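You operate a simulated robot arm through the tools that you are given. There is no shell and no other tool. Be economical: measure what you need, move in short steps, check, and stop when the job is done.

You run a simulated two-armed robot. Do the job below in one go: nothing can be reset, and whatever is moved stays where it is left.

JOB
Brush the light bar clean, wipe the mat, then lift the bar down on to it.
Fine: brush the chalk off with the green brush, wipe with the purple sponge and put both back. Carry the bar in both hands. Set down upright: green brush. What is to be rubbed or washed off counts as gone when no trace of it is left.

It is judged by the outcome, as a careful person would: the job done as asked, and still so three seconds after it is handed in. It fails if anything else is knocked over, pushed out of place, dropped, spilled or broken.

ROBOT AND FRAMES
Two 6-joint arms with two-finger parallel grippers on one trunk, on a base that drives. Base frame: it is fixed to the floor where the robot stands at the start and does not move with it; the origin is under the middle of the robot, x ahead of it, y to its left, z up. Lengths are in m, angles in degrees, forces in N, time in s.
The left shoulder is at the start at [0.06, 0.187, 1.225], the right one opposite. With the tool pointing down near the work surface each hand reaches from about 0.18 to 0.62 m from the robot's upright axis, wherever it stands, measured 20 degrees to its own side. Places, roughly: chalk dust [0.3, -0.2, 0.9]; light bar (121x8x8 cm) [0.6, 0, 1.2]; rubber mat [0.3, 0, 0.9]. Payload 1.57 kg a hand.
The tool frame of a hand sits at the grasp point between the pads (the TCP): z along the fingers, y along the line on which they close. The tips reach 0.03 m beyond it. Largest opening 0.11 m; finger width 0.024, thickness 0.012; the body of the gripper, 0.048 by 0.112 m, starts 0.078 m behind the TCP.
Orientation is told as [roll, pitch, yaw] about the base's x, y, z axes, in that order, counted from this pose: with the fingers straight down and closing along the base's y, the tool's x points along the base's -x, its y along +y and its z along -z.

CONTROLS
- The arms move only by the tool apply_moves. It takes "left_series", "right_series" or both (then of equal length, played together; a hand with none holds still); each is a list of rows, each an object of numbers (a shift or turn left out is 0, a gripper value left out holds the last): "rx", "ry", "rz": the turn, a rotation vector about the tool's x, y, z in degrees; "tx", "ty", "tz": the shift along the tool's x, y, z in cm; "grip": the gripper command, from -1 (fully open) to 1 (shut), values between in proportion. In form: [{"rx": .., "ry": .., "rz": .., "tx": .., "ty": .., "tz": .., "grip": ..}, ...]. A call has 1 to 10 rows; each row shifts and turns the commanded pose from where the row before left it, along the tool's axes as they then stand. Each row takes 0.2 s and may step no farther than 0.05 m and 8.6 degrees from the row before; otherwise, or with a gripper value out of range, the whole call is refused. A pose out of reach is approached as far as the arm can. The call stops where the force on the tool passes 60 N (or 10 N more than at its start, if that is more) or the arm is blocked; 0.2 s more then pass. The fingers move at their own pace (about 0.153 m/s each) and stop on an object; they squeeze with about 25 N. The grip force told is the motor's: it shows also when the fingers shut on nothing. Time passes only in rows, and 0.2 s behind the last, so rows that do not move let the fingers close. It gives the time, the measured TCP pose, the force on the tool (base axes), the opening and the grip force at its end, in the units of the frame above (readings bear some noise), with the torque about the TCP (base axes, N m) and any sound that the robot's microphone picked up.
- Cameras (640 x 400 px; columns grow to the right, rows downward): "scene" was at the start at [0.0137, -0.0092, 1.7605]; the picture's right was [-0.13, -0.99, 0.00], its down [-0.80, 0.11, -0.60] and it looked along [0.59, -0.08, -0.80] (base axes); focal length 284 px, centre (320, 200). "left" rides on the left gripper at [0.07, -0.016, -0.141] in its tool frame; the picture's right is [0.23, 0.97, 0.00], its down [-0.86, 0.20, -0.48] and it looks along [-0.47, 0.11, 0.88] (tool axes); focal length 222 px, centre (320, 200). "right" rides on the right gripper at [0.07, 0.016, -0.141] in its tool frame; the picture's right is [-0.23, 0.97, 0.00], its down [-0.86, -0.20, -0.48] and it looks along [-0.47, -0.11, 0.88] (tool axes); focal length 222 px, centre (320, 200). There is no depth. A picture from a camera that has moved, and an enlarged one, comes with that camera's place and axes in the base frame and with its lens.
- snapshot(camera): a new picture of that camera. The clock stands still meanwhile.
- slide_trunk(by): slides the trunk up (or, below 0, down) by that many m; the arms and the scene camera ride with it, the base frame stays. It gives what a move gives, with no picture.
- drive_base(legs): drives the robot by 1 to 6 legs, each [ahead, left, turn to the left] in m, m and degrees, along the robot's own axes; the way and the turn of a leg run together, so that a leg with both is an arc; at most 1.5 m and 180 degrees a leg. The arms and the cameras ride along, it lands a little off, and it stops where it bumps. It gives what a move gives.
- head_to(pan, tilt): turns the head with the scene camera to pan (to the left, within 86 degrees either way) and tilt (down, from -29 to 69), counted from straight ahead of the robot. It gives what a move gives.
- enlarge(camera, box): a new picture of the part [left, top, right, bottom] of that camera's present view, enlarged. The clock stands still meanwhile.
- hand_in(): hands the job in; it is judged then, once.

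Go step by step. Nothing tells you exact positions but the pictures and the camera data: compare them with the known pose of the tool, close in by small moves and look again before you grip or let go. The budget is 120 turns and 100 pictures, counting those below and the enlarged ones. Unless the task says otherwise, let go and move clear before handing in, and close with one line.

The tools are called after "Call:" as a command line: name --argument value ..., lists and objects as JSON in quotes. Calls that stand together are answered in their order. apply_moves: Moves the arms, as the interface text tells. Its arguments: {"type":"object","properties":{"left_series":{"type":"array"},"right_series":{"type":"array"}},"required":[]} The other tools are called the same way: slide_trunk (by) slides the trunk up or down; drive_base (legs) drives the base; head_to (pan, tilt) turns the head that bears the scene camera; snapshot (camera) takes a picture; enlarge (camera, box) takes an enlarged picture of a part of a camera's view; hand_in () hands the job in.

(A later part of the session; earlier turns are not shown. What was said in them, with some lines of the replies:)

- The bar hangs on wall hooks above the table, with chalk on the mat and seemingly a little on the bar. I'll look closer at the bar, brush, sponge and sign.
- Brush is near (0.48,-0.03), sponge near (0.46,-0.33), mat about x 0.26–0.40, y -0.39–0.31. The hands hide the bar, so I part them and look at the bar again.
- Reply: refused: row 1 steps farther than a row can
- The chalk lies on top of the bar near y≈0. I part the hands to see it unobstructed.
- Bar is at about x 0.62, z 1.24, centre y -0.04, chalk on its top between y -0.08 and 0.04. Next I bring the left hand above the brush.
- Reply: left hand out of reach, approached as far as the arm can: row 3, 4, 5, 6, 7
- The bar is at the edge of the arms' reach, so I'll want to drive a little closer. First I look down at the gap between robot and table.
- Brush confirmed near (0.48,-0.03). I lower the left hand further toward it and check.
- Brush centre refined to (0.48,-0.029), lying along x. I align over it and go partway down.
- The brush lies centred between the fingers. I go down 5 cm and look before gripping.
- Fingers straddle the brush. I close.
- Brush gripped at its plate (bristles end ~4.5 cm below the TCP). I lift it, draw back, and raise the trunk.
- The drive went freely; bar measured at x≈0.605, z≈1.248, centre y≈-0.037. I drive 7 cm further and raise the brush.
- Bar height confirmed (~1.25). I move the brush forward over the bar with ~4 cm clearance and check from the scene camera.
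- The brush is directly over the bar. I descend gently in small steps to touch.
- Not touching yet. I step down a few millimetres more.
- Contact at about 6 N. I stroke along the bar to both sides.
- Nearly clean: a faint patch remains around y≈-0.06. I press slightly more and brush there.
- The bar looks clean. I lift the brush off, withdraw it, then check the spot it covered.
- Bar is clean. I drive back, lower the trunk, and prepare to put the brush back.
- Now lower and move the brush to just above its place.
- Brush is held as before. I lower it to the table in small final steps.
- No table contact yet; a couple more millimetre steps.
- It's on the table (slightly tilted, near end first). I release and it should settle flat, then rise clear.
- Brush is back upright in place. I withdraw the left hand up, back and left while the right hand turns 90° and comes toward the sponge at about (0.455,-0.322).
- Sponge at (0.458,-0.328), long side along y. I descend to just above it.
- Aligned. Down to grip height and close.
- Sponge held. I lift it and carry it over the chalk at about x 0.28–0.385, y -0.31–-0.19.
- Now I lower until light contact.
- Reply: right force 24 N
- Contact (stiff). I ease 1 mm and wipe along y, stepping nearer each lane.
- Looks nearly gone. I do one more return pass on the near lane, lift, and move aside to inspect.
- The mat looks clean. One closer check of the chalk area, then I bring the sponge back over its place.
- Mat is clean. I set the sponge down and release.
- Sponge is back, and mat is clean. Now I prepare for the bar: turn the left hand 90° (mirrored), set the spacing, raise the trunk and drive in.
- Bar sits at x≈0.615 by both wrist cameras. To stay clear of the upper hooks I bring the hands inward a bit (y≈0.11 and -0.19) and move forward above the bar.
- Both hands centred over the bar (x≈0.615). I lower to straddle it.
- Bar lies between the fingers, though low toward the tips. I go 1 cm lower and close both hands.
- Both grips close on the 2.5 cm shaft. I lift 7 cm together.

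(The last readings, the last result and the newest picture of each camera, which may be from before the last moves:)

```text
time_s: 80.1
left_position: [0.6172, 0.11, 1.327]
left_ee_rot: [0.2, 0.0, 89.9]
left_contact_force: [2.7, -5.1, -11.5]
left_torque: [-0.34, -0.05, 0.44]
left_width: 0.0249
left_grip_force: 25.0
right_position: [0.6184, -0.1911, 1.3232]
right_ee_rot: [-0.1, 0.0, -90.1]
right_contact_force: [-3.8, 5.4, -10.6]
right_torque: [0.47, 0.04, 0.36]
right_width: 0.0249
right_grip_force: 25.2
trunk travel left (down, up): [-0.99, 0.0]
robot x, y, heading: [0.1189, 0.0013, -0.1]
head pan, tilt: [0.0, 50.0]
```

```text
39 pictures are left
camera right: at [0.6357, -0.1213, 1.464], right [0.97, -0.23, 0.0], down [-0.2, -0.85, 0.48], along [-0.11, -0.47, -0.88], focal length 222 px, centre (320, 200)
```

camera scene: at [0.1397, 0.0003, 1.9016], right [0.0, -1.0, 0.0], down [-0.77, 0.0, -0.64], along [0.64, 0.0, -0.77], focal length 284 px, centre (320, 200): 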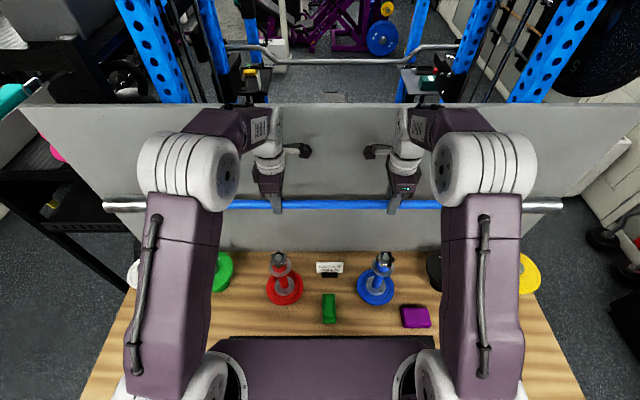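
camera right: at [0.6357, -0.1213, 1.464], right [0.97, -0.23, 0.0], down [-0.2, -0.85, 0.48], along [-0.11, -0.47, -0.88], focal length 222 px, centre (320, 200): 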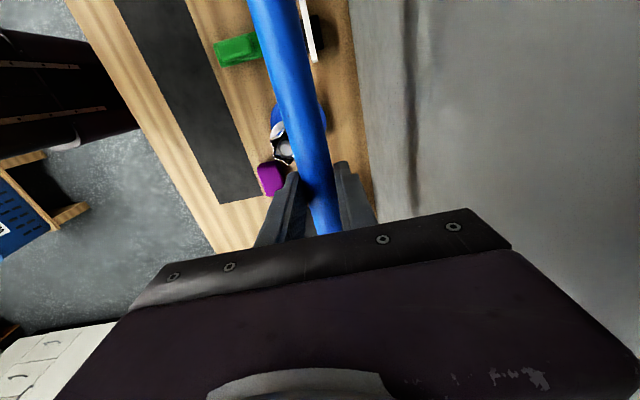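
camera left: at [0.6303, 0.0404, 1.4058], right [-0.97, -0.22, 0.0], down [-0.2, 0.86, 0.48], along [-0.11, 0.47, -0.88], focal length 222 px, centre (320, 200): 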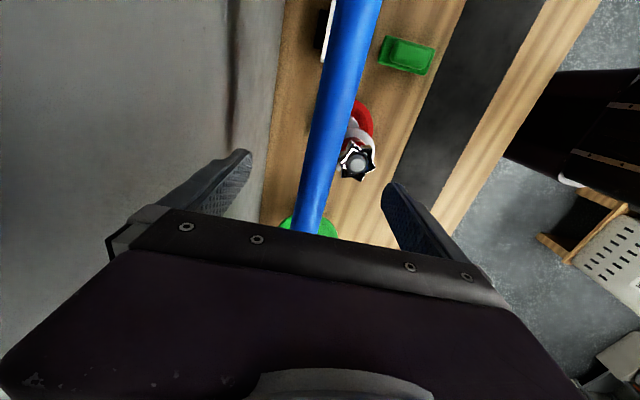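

The bar is off the hooks and level. I drive back slowly to draw it out over the lips.

Call:
drive_base --legs '[[-0.04, 0, 0], [-0.04, 0, 0], [-0.04, 0, 0]]'

Call:
apply_moves --left_series '[{}, {}]' --right_series '[{}, {}]'

Call:
snapshot --camera "scene"

```text
time_s: 81.9
left_position: [0.5031, 0.1103, 1.324]
left_ee_rot: [0.4, 0.1, 89.8]
left_contact_force: [3.1, -9.0, -9.8]
left_torque: [-0.56, 0.0, 0.44]
left_width: 0.025
left_grip_force: 25.1
right_position: [0.505, -0.192, 1.3204]
right_ee_rot: [-0.3, 0.1, -90.2]
right_contact_force: [-1.9, 9.0, -14.2]
right_torque: [-0.11, 0.08, 0.37]
right_width: 0.0249
right_grip_force: 25.3
trunk travel left (down, up): [-0.99, 0.0]
robot x, y, heading: [0.0004, 0.0018, -0.1]
head pan, tilt: [0.0, 50.0]
```

```text
time_s: 82.5
left_position: [0.4961, 0.1098, 1.3269]
left_ee_rot: [0.1, 0.0, 89.8]
left_contact_force: [1.3, -1.2, -12.2]
left_torque: [0.23, -0.06, 0.4]
left_width: 0.0251
left_grip_force: 25.4
right_position: [0.4958, -0.1916, 1.3229]
right_ee_rot: [-0.2, 0.0, -90.1]
right_contact_force: [-1.9, 0.7, -10.5]
right_torque: [0.17, 0.01, 0.37]
right_width: 0.0246
right_grip_force: 25.0
trunk travel left (down, up): [-0.99, 0.0]
robot x, y, heading: [-0.0004, -0.0009, -0.3]
head pan, tilt: [0.0, 50.0]
```

```text
38 pictures are left
camera scene: at [0.0187, 0.0004, 1.9016], right [0.0, -1.0, 0.0], down [-0.77, 0.0, -0.64], along [0.64, 0.0, -0.77], focal length 284 px, centre (320, 200)
```

scene: 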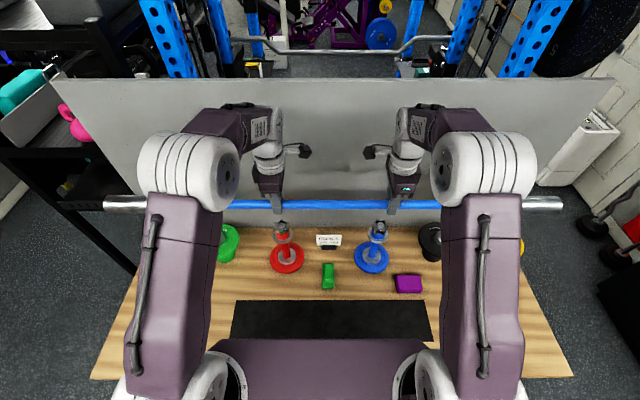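

Bar is clear of the hooks. Rather than folding the arms (upper arms near the bar), I'd back the base further; first I check the space behind on both sides.

Call:
head_to --pan 86 --tilt 45

Call:
snapshot --camera "scene"

Call:
head_to --pan -86 --tilt 45

Call:
snapshot --camera "scene"

```text
time_s: 84.1
left_position: [0.4989, 0.1111, 1.3256]
left_ee_rot: [0.2, 0.0, 89.8]
left_contact_force: [2.3, -1.0, -10.8]
left_torque: [0.01, 0.02, 0.33]
left_width: 0.0249
left_grip_force: 24.9
right_position: [0.5, -0.1921, 1.3233]
right_ee_rot: [-0.2, 0.0, -90.1]
right_contact_force: [-2.2, 0.8, -11.2]
right_torque: [0.01, 0.04, 0.3]
right_width: 0.025
right_grip_force: 25.2
trunk travel left (down, up): [-0.99, 0.0]
robot x, y, heading: [0.0003, -0.0, -0.1]
head pan, tilt: [85.9, 45.0]
```

```text
37 pictures are left
camera scene: at [-0.0489, 0.0818, 1.9087], right [1.0, -0.07, 0.0], down [-0.06, -0.7, -0.71], along [0.05, 0.71, -0.71], focal length 284 px, centre (320, 200)
```

scene: 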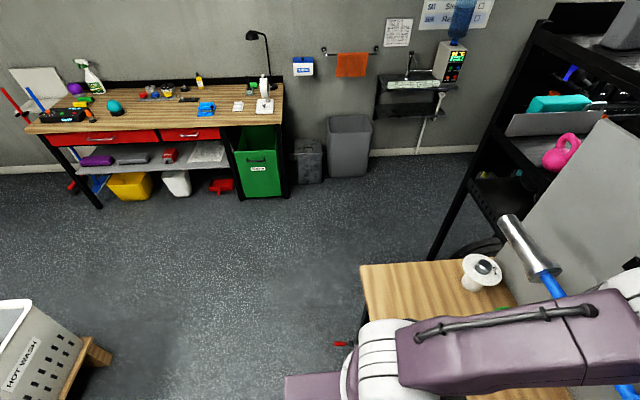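

```text
time_s: 86.7
left_position: [0.499, 0.1095, 1.3267]
left_ee_rot: [0.2, -0.1, 89.8]
left_contact_force: [1.4, 0.4, -11.2]
left_torque: [-0.12, -0.06, 0.35]
left_width: 0.0247
left_grip_force: 25.5
right_position: [0.4988, -0.1912, 1.3234]
right_ee_rot: [-0.1, 0.0, -90.2]
right_contact_force: [-2.9, 0.2, -11.4]
right_torque: [-0.06, 0.06, 0.34]
right_width: 0.025
right_grip_force: 24.7
trunk travel left (down, up): [-0.99, 0.0]
robot x, y, heading: [0.0012, 0.002, -0.2]
head pan, tilt: [-85.9, 45.0]
```

```text
36 pictures are left
camera scene: at [-0.0504, -0.0804, 1.9086], right [-1.0, -0.07, 0.0], down [-0.05, 0.71, -0.71], along [0.05, -0.71, -0.71], focal length 284 px, centre (320, 200)
```

scene: 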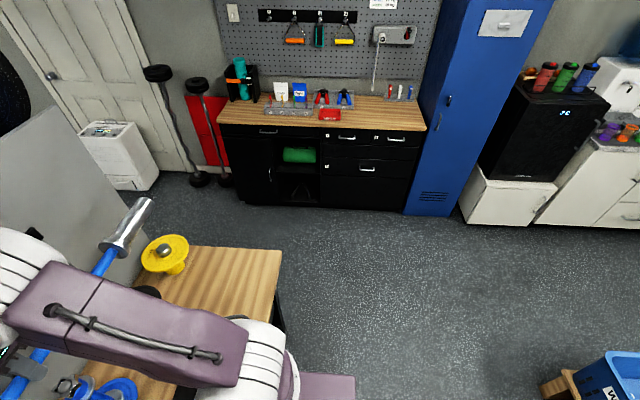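

Nearest objects behind are about 1 m away, so there's room. I drive back 16.5 cm in short legs and look at the bar over the mat.

Call:
drive_base --legs '[[-0.055, 0, 0], [-0.055, 0, 0], [-0.055, 0, 0]]'

Call:
head_to --pan 0 --tilt 50

Call:
snapshot --camera "scene"

Call:
snapshot --camera "left"

Call:
snapshot --camera "right"

```text
time_s: 88.8
left_position: [0.3392, 0.1123, 1.3233]
left_ee_rot: [0.4, 0.0, 90.0]
left_contact_force: [3.7, -0.2, -10.9]
left_torque: [0.08, 0.0, 0.33]
left_width: 0.0247
left_grip_force: 24.9
right_position: [0.3402, -0.1907, 1.3193]
right_ee_rot: [-0.3, 0.0, -90.1]
right_contact_force: [-0.5, 0.2, -12.7]
right_torque: [-0.08, 0.1, 0.31]
right_width: 0.0248
right_grip_force: 25.3
trunk travel left (down, up): [-0.99, 0.0]
robot x, y, heading: [-0.1684, -0.0036, -0.1]
head pan, tilt: [-85.9, 45.0]
```

```text
time_s: 90.4
left_position: [0.3345, 0.1119, 1.3259]
left_ee_rot: [0.2, 0.0, 90.0]
left_contact_force: [2.6, -1.1, -12.3]
left_torque: [0.15, -0.02, 0.38]
left_width: 0.0247
left_grip_force: 25.2
right_position: [0.3361, -0.1904, 1.3215]
right_ee_rot: [-0.2, 0.0, -90.0]
right_contact_force: [-2.4, 0.2, -11.2]
right_torque: [0.12, 0.03, 0.41]
right_width: 0.0248
right_grip_force: 25.0
trunk travel left (down, up): [-0.99, 0.0]
robot x, y, heading: [-0.1677, 0.0044, 0.0]
head pan, tilt: [0.0, 50.0]
```

```text
35 pictures are left
camera scene: at [-0.1419, 0.0007, 1.9015], right [0.0, -1.0, 0.0], down [-0.77, 0.0, -0.64], along [0.64, 0.0, -0.77], focal length 284 px, centre (320, 200)
```

scene: 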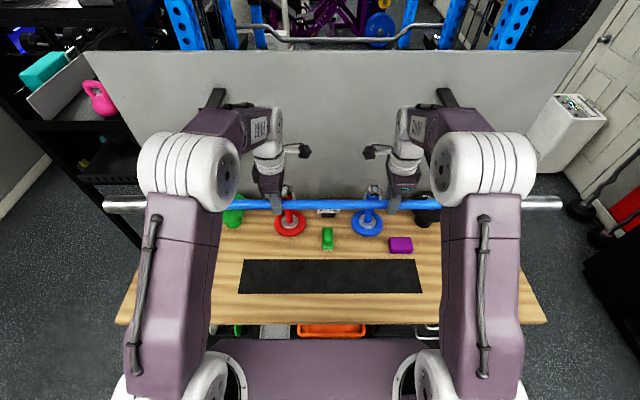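

```text
34 pictures are left
camera left: at [0.3503, 0.0411, 1.4681], right [-0.97, -0.23, 0.0], down [-0.2, 0.86, 0.48], along [-0.11, 0.47, -0.88], focal length 222 px, centre (320, 200)
```

left: 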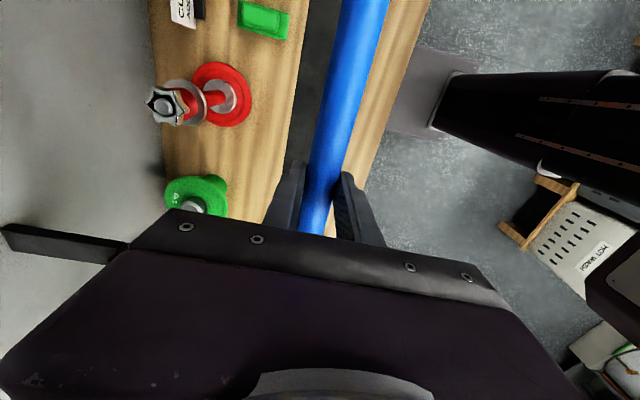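

```text
33 pictures are left
camera right: at [0.3534, -0.1205, 1.4624], right [0.97, -0.23, 0.0], down [-0.2, -0.85, 0.48], along [-0.11, -0.47, -0.88], focal length 222 px, centre (320, 200)
```

right: 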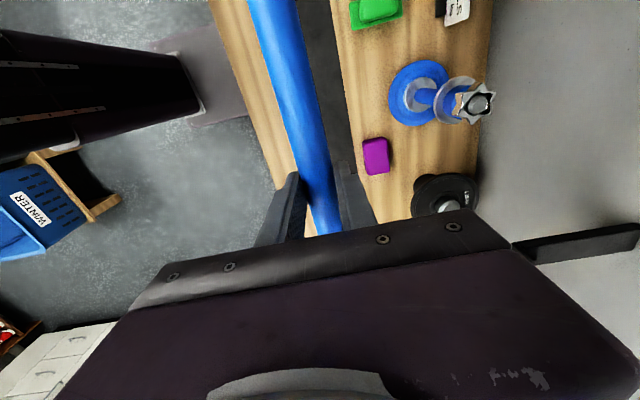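

The bar is right above the mat's centreline (x≈0.335). I lower the trunk in stages with the arms held still.

Call:
slide_trunk --by -0.2

Call:
slide_trunk --by -0.13

Call:
snapshot --camera "scene"

Call:
snapshot --camera "left"

```text
time_s: 92.5
left_position: [0.3325, 0.111, 1.1269]
left_ee_rot: [0.0, 0.1, 89.9]
left_contact_force: [2.0, -0.3, -10.8]
left_torque: [-0.1, -0.02, 0.34]
left_width: 0.0248
left_grip_force: 24.5
right_position: [0.3329, -0.1898, 1.1223]
right_ee_rot: [-0.1, 0.0, -90.1]
right_contact_force: [-2.3, 0.4, -12.1]
right_torque: [-0.05, 0.0, 0.35]
right_width: 0.0248
right_grip_force: 24.9
trunk travel left (down, up): [-0.79, 0.2]
robot x, y, heading: [-0.1655, 0.0031, -0.2]
head pan, tilt: [0.0, 50.0]
```

```text
time_s: 94.1
left_position: [0.3313, 0.1119, 0.9956]
left_ee_rot: [0.1, -0.1, 89.9]
left_contact_force: [1.3, -0.7, -10.3]
left_torque: [-0.11, -0.04, 0.34]
left_width: 0.0252
left_grip_force: 24.9
right_position: [0.3328, -0.1899, 0.9923]
right_ee_rot: [-0.1, 0.0, -90.1]
right_contact_force: [-2.6, -0.2, -11.2]
right_torque: [-0.05, 0.03, 0.3]
right_width: 0.0247
right_grip_force: 24.9
trunk travel left (down, up): [-0.66, 0.33]
robot x, y, heading: [-0.1664, -0.0007, 0.1]
head pan, tilt: [0.0, 50.0]
```

```text
32 pictures are left
camera scene: at [-0.146, 0.0009, 1.5716], right [0.0, -1.0, 0.0], down [-0.77, 0.0, -0.64], along [0.64, 0.0, -0.77], focal length 284 px, centre (320, 200)
```

scene: 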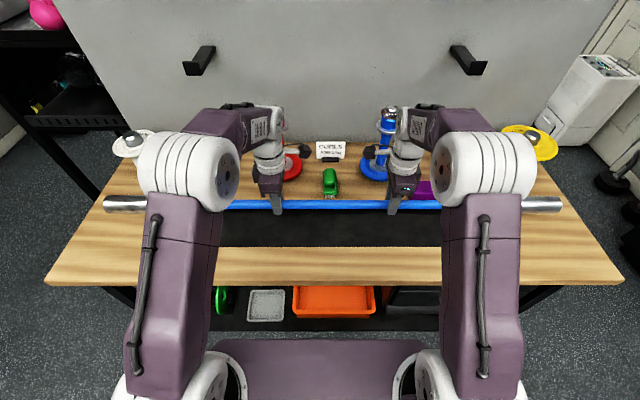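

```text
31 pictures are left
camera left: at [0.347, 0.0413, 1.1391], right [-0.97, -0.23, 0.0], down [-0.2, 0.86, 0.48], along [-0.11, 0.47, -0.88], focal length 222 px, centre (320, 200)
```

left: 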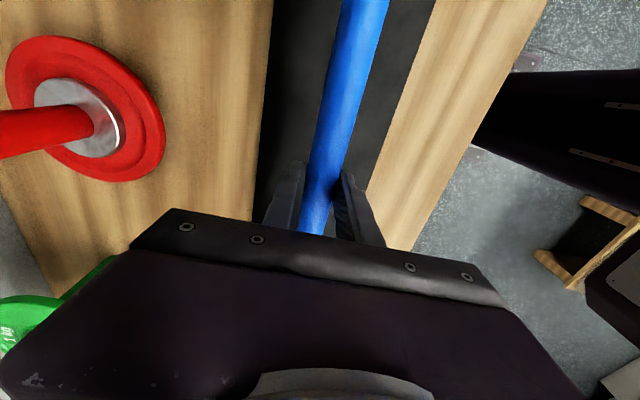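

All is clear. I lower by arm moves, first 4.5 cm, then in small steps watching the load.

Call:
apply_moves --left_series '[{"tz": 1.5}, {"tz": 1.5}, {"tz": 1.5}, {"tz": 0.6}, {}]' --right_series '[{"tz": 1.5}, {"tz": 1.5}, {"tz": 1.5}, {"tz": 0.3}, {}]'

Call:
apply_moves --left_series '[{"tz": 0.4}, {"tz": 0.3}, {}]' --right_series '[{"tz": 0.4}, {"tz": 0.3}, {}]'

Call:
enlarge --camera "scene" --box '[90, 150, 330, 300]'

```text
time_s: 95.3
left_position: [0.3333, 0.1107, 0.9453]
left_ee_rot: [0.1, 0.0, 90.0]
left_contact_force: [0.5, -6.1, -8.7]
left_torque: [-0.67, -0.04, 0.17]
left_width: 0.025
left_grip_force: 24.9
right_position: [0.3322, -0.1906, 0.9453]
right_ee_rot: [-0.2, 0.1, -90.2]
right_contact_force: [-0.5, 5.5, -14.4]
right_torque: [-0.22, 0.04, 0.2]
right_width: 0.0248
right_grip_force: 25.6
trunk travel left (down, up): [-0.66, 0.33]
robot x, y, heading: [-0.1672, 0.0011, -0.1]
head pan, tilt: [0.0, 50.0]
```

```text
time_s: 96.1
left_position: [0.3325, 0.1112, 0.9402]
left_ee_rot: [0.1, -0.2, 89.8]
left_contact_force: [2.1, 3.1, -11.8]
left_torque: [-0.07, -0.07, 0.33]
left_width: 0.0248
left_grip_force: 25.0
right_position: [0.3327, -0.1902, 0.9379]
right_ee_rot: [-0.2, 0.0, -90.1]
right_contact_force: [-2.3, -2.6, -10.8]
right_torque: [-0.01, 0.04, 0.32]
right_width: 0.0248
right_grip_force: 25.3
trunk travel left (down, up): [-0.66, 0.33]
robot x, y, heading: [-0.167, -0.0005, -0.1]
head pan, tilt: [0.0, 50.0]
```

```text
2.67 times, centred on (210, 225) of scene
camera zoom: at [-0.1459, 0.0009, 1.5716], right [0.0, -1.0, 0.0], down [-0.77, 0.0, -0.64], along [0.64, 0.0, -0.77], focal length 758 px, centre (613, 133)
```

zoom: 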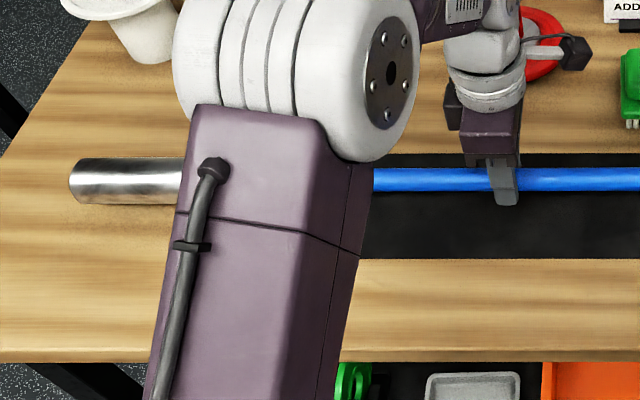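

Still carried. I continue in 3 mm steps.

Call:
apply_moves --left_series '[{"tz": 0.3}, {"tz": 0.3}, {}]' --right_series '[{"tz": 0.3}, {"tz": 0.3}, {}]'

Call:
apply_moves --left_series '[{"tz": 0.3}, {}]' --right_series '[{"tz": 0.3}, {}]'

Call:
apply_moves --left_series '[{"tz": 0.3}, {}]' --right_series '[{"tz": 0.3}, {}]'

```text
time_s: 96.9
left_position: [0.3313, 0.1123, 0.9334]
left_ee_rot: [0.1, 0.0, 89.9]
left_contact_force: [1.4, 6.0, -8.4]
left_torque: [-0.49, 0.0, 0.24]
left_width: 0.0247
left_grip_force: 25.1
right_position: [0.3327, -0.1902, 0.9323]
right_ee_rot: [-0.1, 0.0, -90.1]
right_contact_force: [-1.5, -5.9, -14.9]
right_torque: [-0.38, 0.03, 0.26]
right_width: 0.0248
right_grip_force: 25.4
trunk travel left (down, up): [-0.66, 0.33]
robot x, y, heading: [-0.167, -0.0027, -0.4]
head pan, tilt: [0.0, 50.0]
```

```text
time_s: 97.5
left_position: [0.3318, 0.1107, 0.9305]
left_ee_rot: [0.0, 0.0, 89.9]
left_contact_force: [3.9, 10.9, -7.0]
left_torque: [0.63, -0.06, 0.33]
left_width: 0.0246
left_grip_force: 25.2
right_position: [0.3327, -0.1906, 0.929]
right_ee_rot: [0.0, -0.1, -90.1]
right_contact_force: [-1.4, -9.0, -9.2]
right_torque: [0.34, 0.04, 0.32]
right_width: 0.0249
right_grip_force: 25.4
trunk travel left (down, up): [-0.66, 0.33]
robot x, y, heading: [-0.1662, 0.0002, -0.2]
head pan, tilt: [0.0, 50.0]
```

```text
time_s: 98.1
left_position: [0.3314, 0.111, 0.9306]
left_ee_rot: [-0.4, 0.0, 89.9]
left_contact_force: [12.7, 11.6, 11.0]
left_torque: [0.17, -0.28, 0.56]
left_width: 0.025
left_grip_force: 24.4
right_position: [0.3309, -0.1897, 0.929]
right_ee_rot: [0.2, -0.1, -90.0]
right_contact_force: [-2.3, -8.7, 12.7]
right_torque: [-0.17, 0.0, 0.47]
right_width: 0.0249
right_grip_force: 25.1
trunk travel left (down, up): [-0.66, 0.33]
robot x, y, heading: [-0.1649, 0.0035, -0.0]
head pan, tilt: [0.0, 50.0]
```

The bar rests (load now reversed). I ease 2 mm up to unload and look before releasing.

Call:
apply_moves --left_series '[{"tz": -0.2}, {}, {}]' --right_series '[{"tz": -0.2}, {}, {}]'

Call:
snapshot --camera "scene"

Call:
snapshot --camera "right"

```text
time_s: 98.9
left_position: [0.3309, 0.1108, 0.9291]
left_ee_rot: [0.0, -0.1, 89.9]
left_contact_force: [10.7, 10.2, 12.3]
left_torque: [-0.06, -0.23, 0.38]
left_width: 0.0249
left_grip_force: 25.1
right_position: [0.3309, -0.1892, 0.9298]
right_ee_rot: [-0.1, -0.1, -90.1]
right_contact_force: [-0.8, -6.4, 3.0]
right_torque: [-0.56, -0.14, 0.31]
right_width: 0.0248
right_grip_force: 25.2
trunk travel left (down, up): [-0.66, 0.33]
robot x, y, heading: [-0.1669, -0.0067, 0.0]
head pan, tilt: [0.0, 50.0]
```

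```text
29 pictures are left
camera scene: at [-0.149, 0.0018, 1.5716], right [0.0, -1.0, 0.0], down [-0.77, 0.0, -0.64], along [0.64, 0.0, -0.77], focal length 284 px, centre (320, 200)
```

scene: 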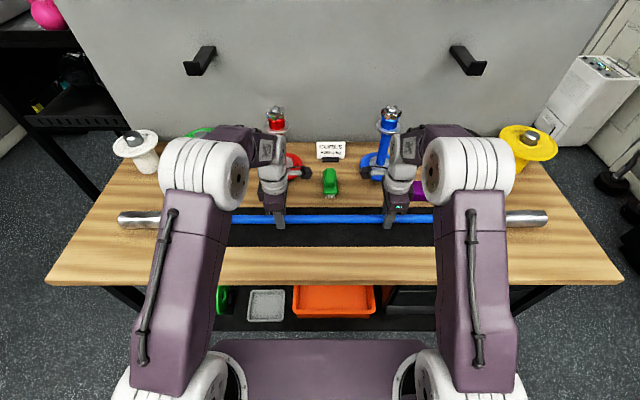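

```text
28 pictures are left
camera right: at [0.3481, -0.1196, 1.07], right [0.97, -0.23, 0.0], down [-0.2, -0.85, 0.48], along [-0.11, -0.47, -0.88], focal length 222 px, centre (320, 200)
```

right: 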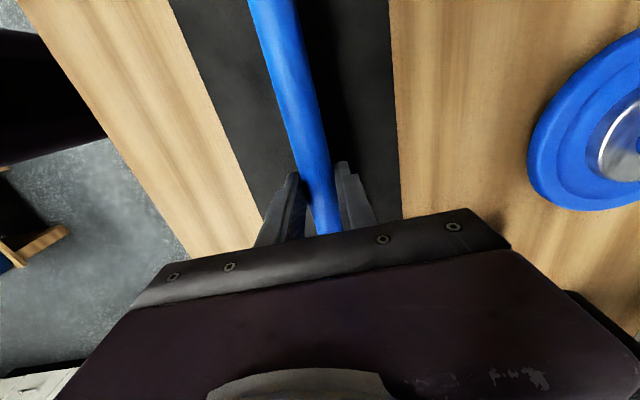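

The bar is centred over the mat. I relieve leftover side load before opening.

Call:
apply_moves --left_series '[{"tz": -0.1, "ty": -0.15, "tx": -0.1}, {}, {}]' --right_series '[{"tz": -0.05, "tx": -0.1}, {}, {}]'

```text
time_s: 99.7
left_position: [0.3306, 0.1097, 0.9298]
left_ee_rot: [0.3, 0.1, 89.9]
left_contact_force: [-6.3, -9.0, 5.8]
left_torque: [-0.2, 0.2, 0.17]
left_width: 0.0251
left_grip_force: 24.8
right_position: [0.3311, -0.1908, 0.93]
right_ee_rot: [0.1, 0.0, -90.0]
right_contact_force: [4.1, 12.1, -11.4]
right_torque: [0.25, -0.05, 0.58]
right_width: 0.0251
right_grip_force: 25.1
trunk travel left (down, up): [-0.66, 0.33]
robot x, y, heading: [-0.1648, 0.0003, -0.1]
head pan, tilt: [0.0, 50.0]
```

Call:
apply_moves --left_series '[{"ty": 0.05, "tx": 0.05}, {}, {}]' --right_series '[{"tz": 0.08, "tx": 0.05}, {}, {}]'

```text
time_s: 100.5
left_position: [0.3311, 0.1114, 0.9314]
left_ee_rot: [0.0, 0.0, 89.9]
left_contact_force: [-1.1, -13.1, -9.0]
left_torque: [-0.19, 0.08, 0.44]
left_width: 0.0249
left_grip_force: 25.3
right_position: [0.3303, -0.1901, 0.9299]
right_ee_rot: [0.2, 0.0, -90.2]
right_contact_force: [0.1, 13.7, 4.0]
right_torque: [0.36, 0.08, 0.45]
right_width: 0.0252
right_grip_force: 24.4
trunk travel left (down, up): [-0.66, 0.33]
robot x, y, heading: [-0.1686, 0.0002, -0.1]
head pan, tilt: [0.0, 50.0]
```

Side load along x is near zero. I open both hands gently.

Call:
apply_moves --left_series '[{"grip": 0.5}, {"grip": 0.42}, {"grip": 0.3}, {"grip": 0.1}, {}]' --right_series '[{"grip": 0.5}, {"grip": 0.42}, {"grip": 0.3}, {"grip": 0.1}, {}]'

Call:
snapshot --camera "right"

Call:
snapshot --camera "left"

```text
time_s: 101.7
left_position: [0.3311, 0.1115, 0.9306]
left_ee_rot: [-0.1, 0.0, 89.9]
left_contact_force: [-0.6, 0.4, 0.2]
left_torque: [0.0, 0.01, -0.01]
left_width: 0.0495
left_grip_force: 0.1
right_position: [0.3313, -0.1906, 0.9284]
right_ee_rot: [-0.1, 0.0, -90.1]
right_contact_force: [0.2, -0.4, -0.9]
right_torque: [-0.01, 0.01, -0.02]
right_width: 0.0495
right_grip_force: 0.1
trunk travel left (down, up): [-0.66, 0.33]
robot x, y, heading: [-0.1679, -0.0012, -0.2]
head pan, tilt: [0.0, 50.0]
```

```text
27 pictures are left
camera right: at [0.3477, -0.1207, 1.0703], right [0.97, -0.23, 0.0], down [-0.2, -0.85, 0.48], along [-0.11, -0.47, -0.88], focal length 222 px, centre (320, 200)
```

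right: 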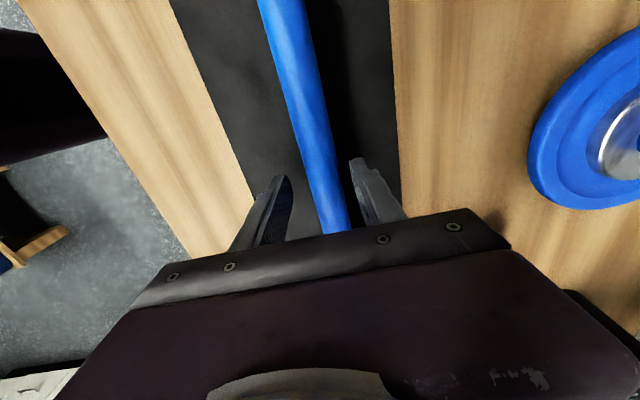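

```text
26 pictures are left
camera left: at [0.3454, 0.0416, 1.0732], right [-0.97, -0.23, 0.0], down [-0.2, 0.86, 0.48], along [-0.11, 0.47, -0.88], focal length 222 px, centre (320, 200)
```

left: 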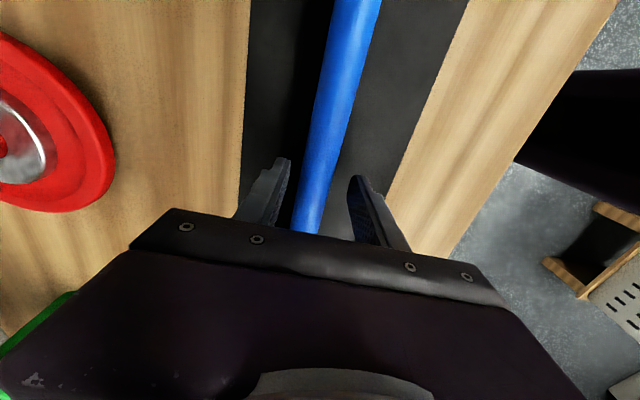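

The bar stands free between the open fingers. I wait a moment and check it isn't rolling.

Call:
apply_moves --left_series '[{}, {}, {}, {}, {}, {}, {}]' --right_series '[{}, {}, {}, {}, {}, {}, {}]'

Call:
snapshot --camera "right"

Call:
snapshot --camera "left"

```text
time_s: 103.3
left_position: [0.3305, 0.1117, 0.9311]
left_ee_rot: [0.1, 0.0, 89.9]
left_contact_force: [0.1, -0.1, 0.4]
left_torque: [0.0, 0.0, -0.03]
left_width: 0.0495
left_grip_force: 0.0
right_position: [0.3309, -0.1902, 0.9287]
right_ee_rot: [0.0, 0.0, -89.9]
right_contact_force: [0.5, -0.3, 0.3]
right_torque: [-0.01, 0.04, -0.01]
right_width: 0.0495
right_grip_force: 0.1
trunk travel left (down, up): [-0.66, 0.33]
robot x, y, heading: [-0.1672, 0.0009, -0.3]
head pan, tilt: [0.0, 50.0]
```

```text
25 pictures are left
camera right: at [0.3478, -0.1208, 1.0702], right [0.97, -0.23, 0.0], down [-0.2, -0.85, 0.48], along [-0.11, -0.47, -0.88], focal length 222 px, centre (320, 200)
```

right: 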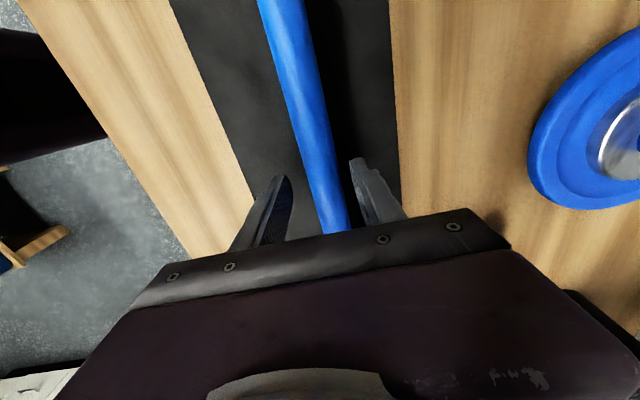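

```text
24 pictures are left
camera left: at [0.3454, 0.0416, 1.0732], right [-0.97, -0.23, 0.0], down [-0.2, 0.86, 0.48], along [-0.11, 0.47, -0.88], focal length 222 px, centre (320, 200)
```

left: 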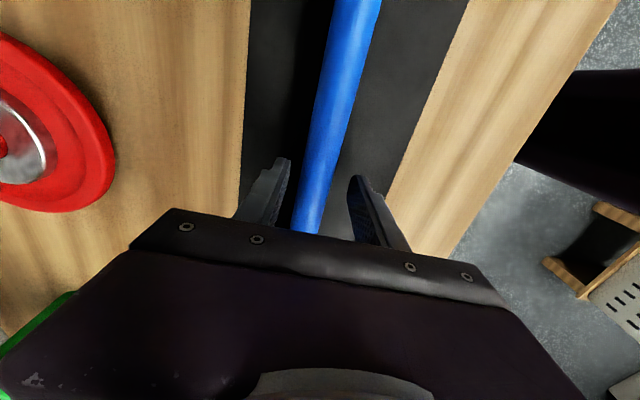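

It's at rest. I open a little more and rise straight clear with the trunk.

Call:
apply_moves --left_series '[{"grip": -0.2}, {}]' --right_series '[{"grip": -0.2}, {}]'

Call:
slide_trunk --by 0.25

Call:
snapshot --camera "scene"

Call:
snapshot --camera "left"

Call:
snapshot --camera "right"

```text
time_s: 103.9
left_position: [0.3307, 0.1101, 0.9305]
left_ee_rot: [0.0, 0.0, 89.9]
left_contact_force: [0.4, -0.3, 0.3]
left_torque: [-0.03, -0.02, 0.02]
left_width: 0.0661
left_grip_force: 0.1
right_position: [0.3316, -0.1905, 0.9291]
right_ee_rot: [0.0, 0.0, -90.1]
right_contact_force: [-0.1, -0.4, 0.1]
right_torque: [0.0, 0.04, 0.0]
right_width: 0.0662
right_grip_force: 0.0
trunk travel left (down, up): [-0.66, 0.33]
robot x, y, heading: [-0.1674, 0.0006, -0.3]
head pan, tilt: [0.0, 50.0]
```

```text
time_s: 106.5
left_position: [0.3309, 0.1109, 1.1803]
left_ee_rot: [0.1, 0.1, 89.9]
left_contact_force: [-0.4, -0.8, 0.7]
left_torque: [-0.03, 0.0, -0.03]
left_width: 0.0659
left_grip_force: 0.1
right_position: [0.331, -0.1897, 1.1792]
right_ee_rot: [0.1, -0.1, -90.2]
right_contact_force: [-0.2, 0.0, -0.1]
right_torque: [0.01, 0.0, 0.01]
right_width: 0.066
right_grip_force: 0.0
trunk travel left (down, up): [-0.91, 0.08]
robot x, y, heading: [-0.1676, 0.0014, -0.1]
head pan, tilt: [0.0, 50.0]
```

```text
23 pictures are left
camera scene: at [-0.1492, 0.0012, 1.8216], right [0.0, -1.0, 0.0], down [-0.77, 0.0, -0.64], along [0.64, 0.0, -0.77], focal length 284 px, centre (320, 200)
```

scene: 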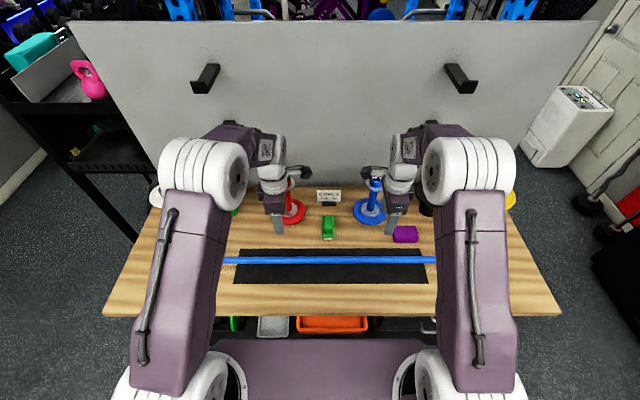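

```text
22 pictures are left
camera left: at [0.3455, 0.0416, 1.3231], right [-0.97, -0.23, 0.0], down [-0.2, 0.86, 0.48], along [-0.11, 0.47, -0.88], focal length 222 px, centre (320, 200)
```

left: 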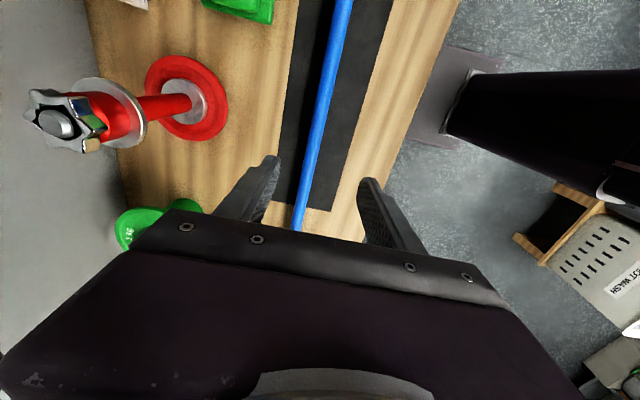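

```text
21 pictures are left
camera right: at [0.3479, -0.1208, 1.3202], right [0.97, -0.23, 0.0], down [-0.2, -0.85, 0.48], along [-0.11, -0.47, -0.88], focal length 222 px, centre (320, 200)
```

right: 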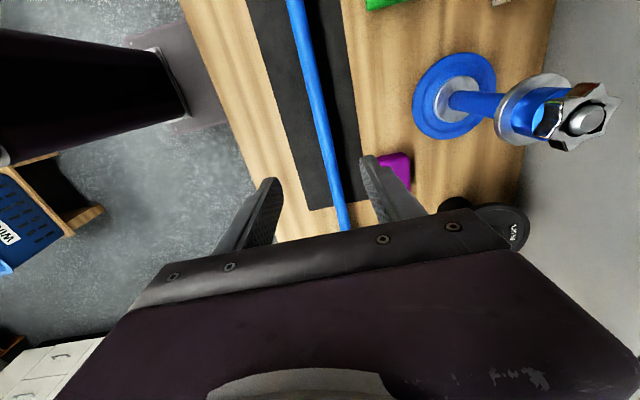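

The bar lies on the mat. One last close look at bar, mat, brush and sponge.

Call:
enlarge --camera "scene" --box '[230, 180, 440, 310]'

Call:
enlarge --camera "right" --box '[230, 0, 430, 125]'

```text
3.05 times, centred on (335, 245) of scene
camera zoom: at [-0.1492, 0.0012, 1.8216], right [0.0, -1.0, 0.0], down [-0.77, 0.0, -0.64], along [0.64, 0.0, -0.77], focal length 867 px, centre (274, 63)
```

zoom: 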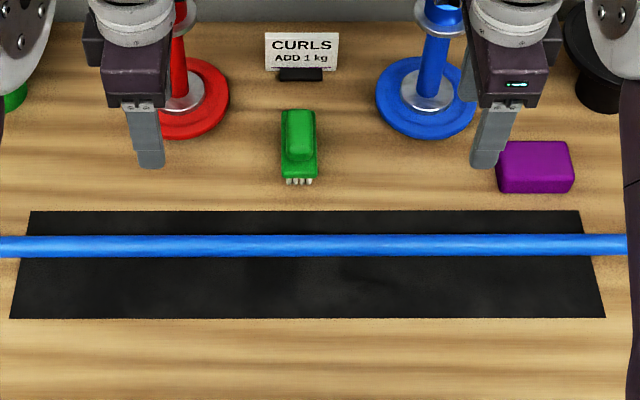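

```text
3.20 times, centred on (330, 62) of right
camera zoom: at [0.3479, -0.1208, 1.3202], right [0.97, -0.23, 0.0], down [-0.2, -0.85, 0.48], along [-0.11, -0.47, -0.88], focal length 711 px, centre (288, 640)
```

zoom: 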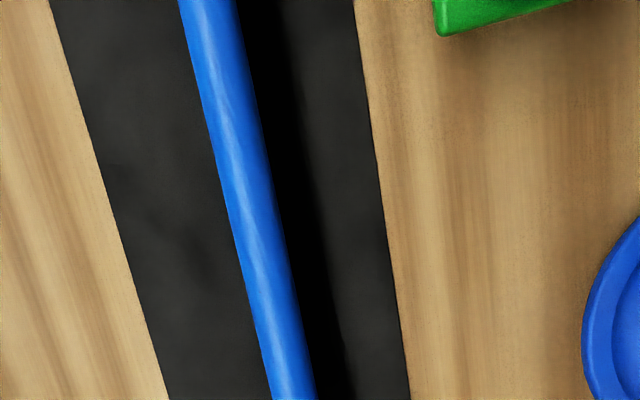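

Bar and mat are clean, the bar lies still on the mat, and the brush and sponge are back in their places. The hands are clear, so I hand in.

Call:
hand_in

```text
The job is handed in.
```

The job is done and handed in: the bar is brushed clean, the mat wiped, the green brush back upright and the purple sponge back in place, and the bar was carried in both hands and set down on the mat.
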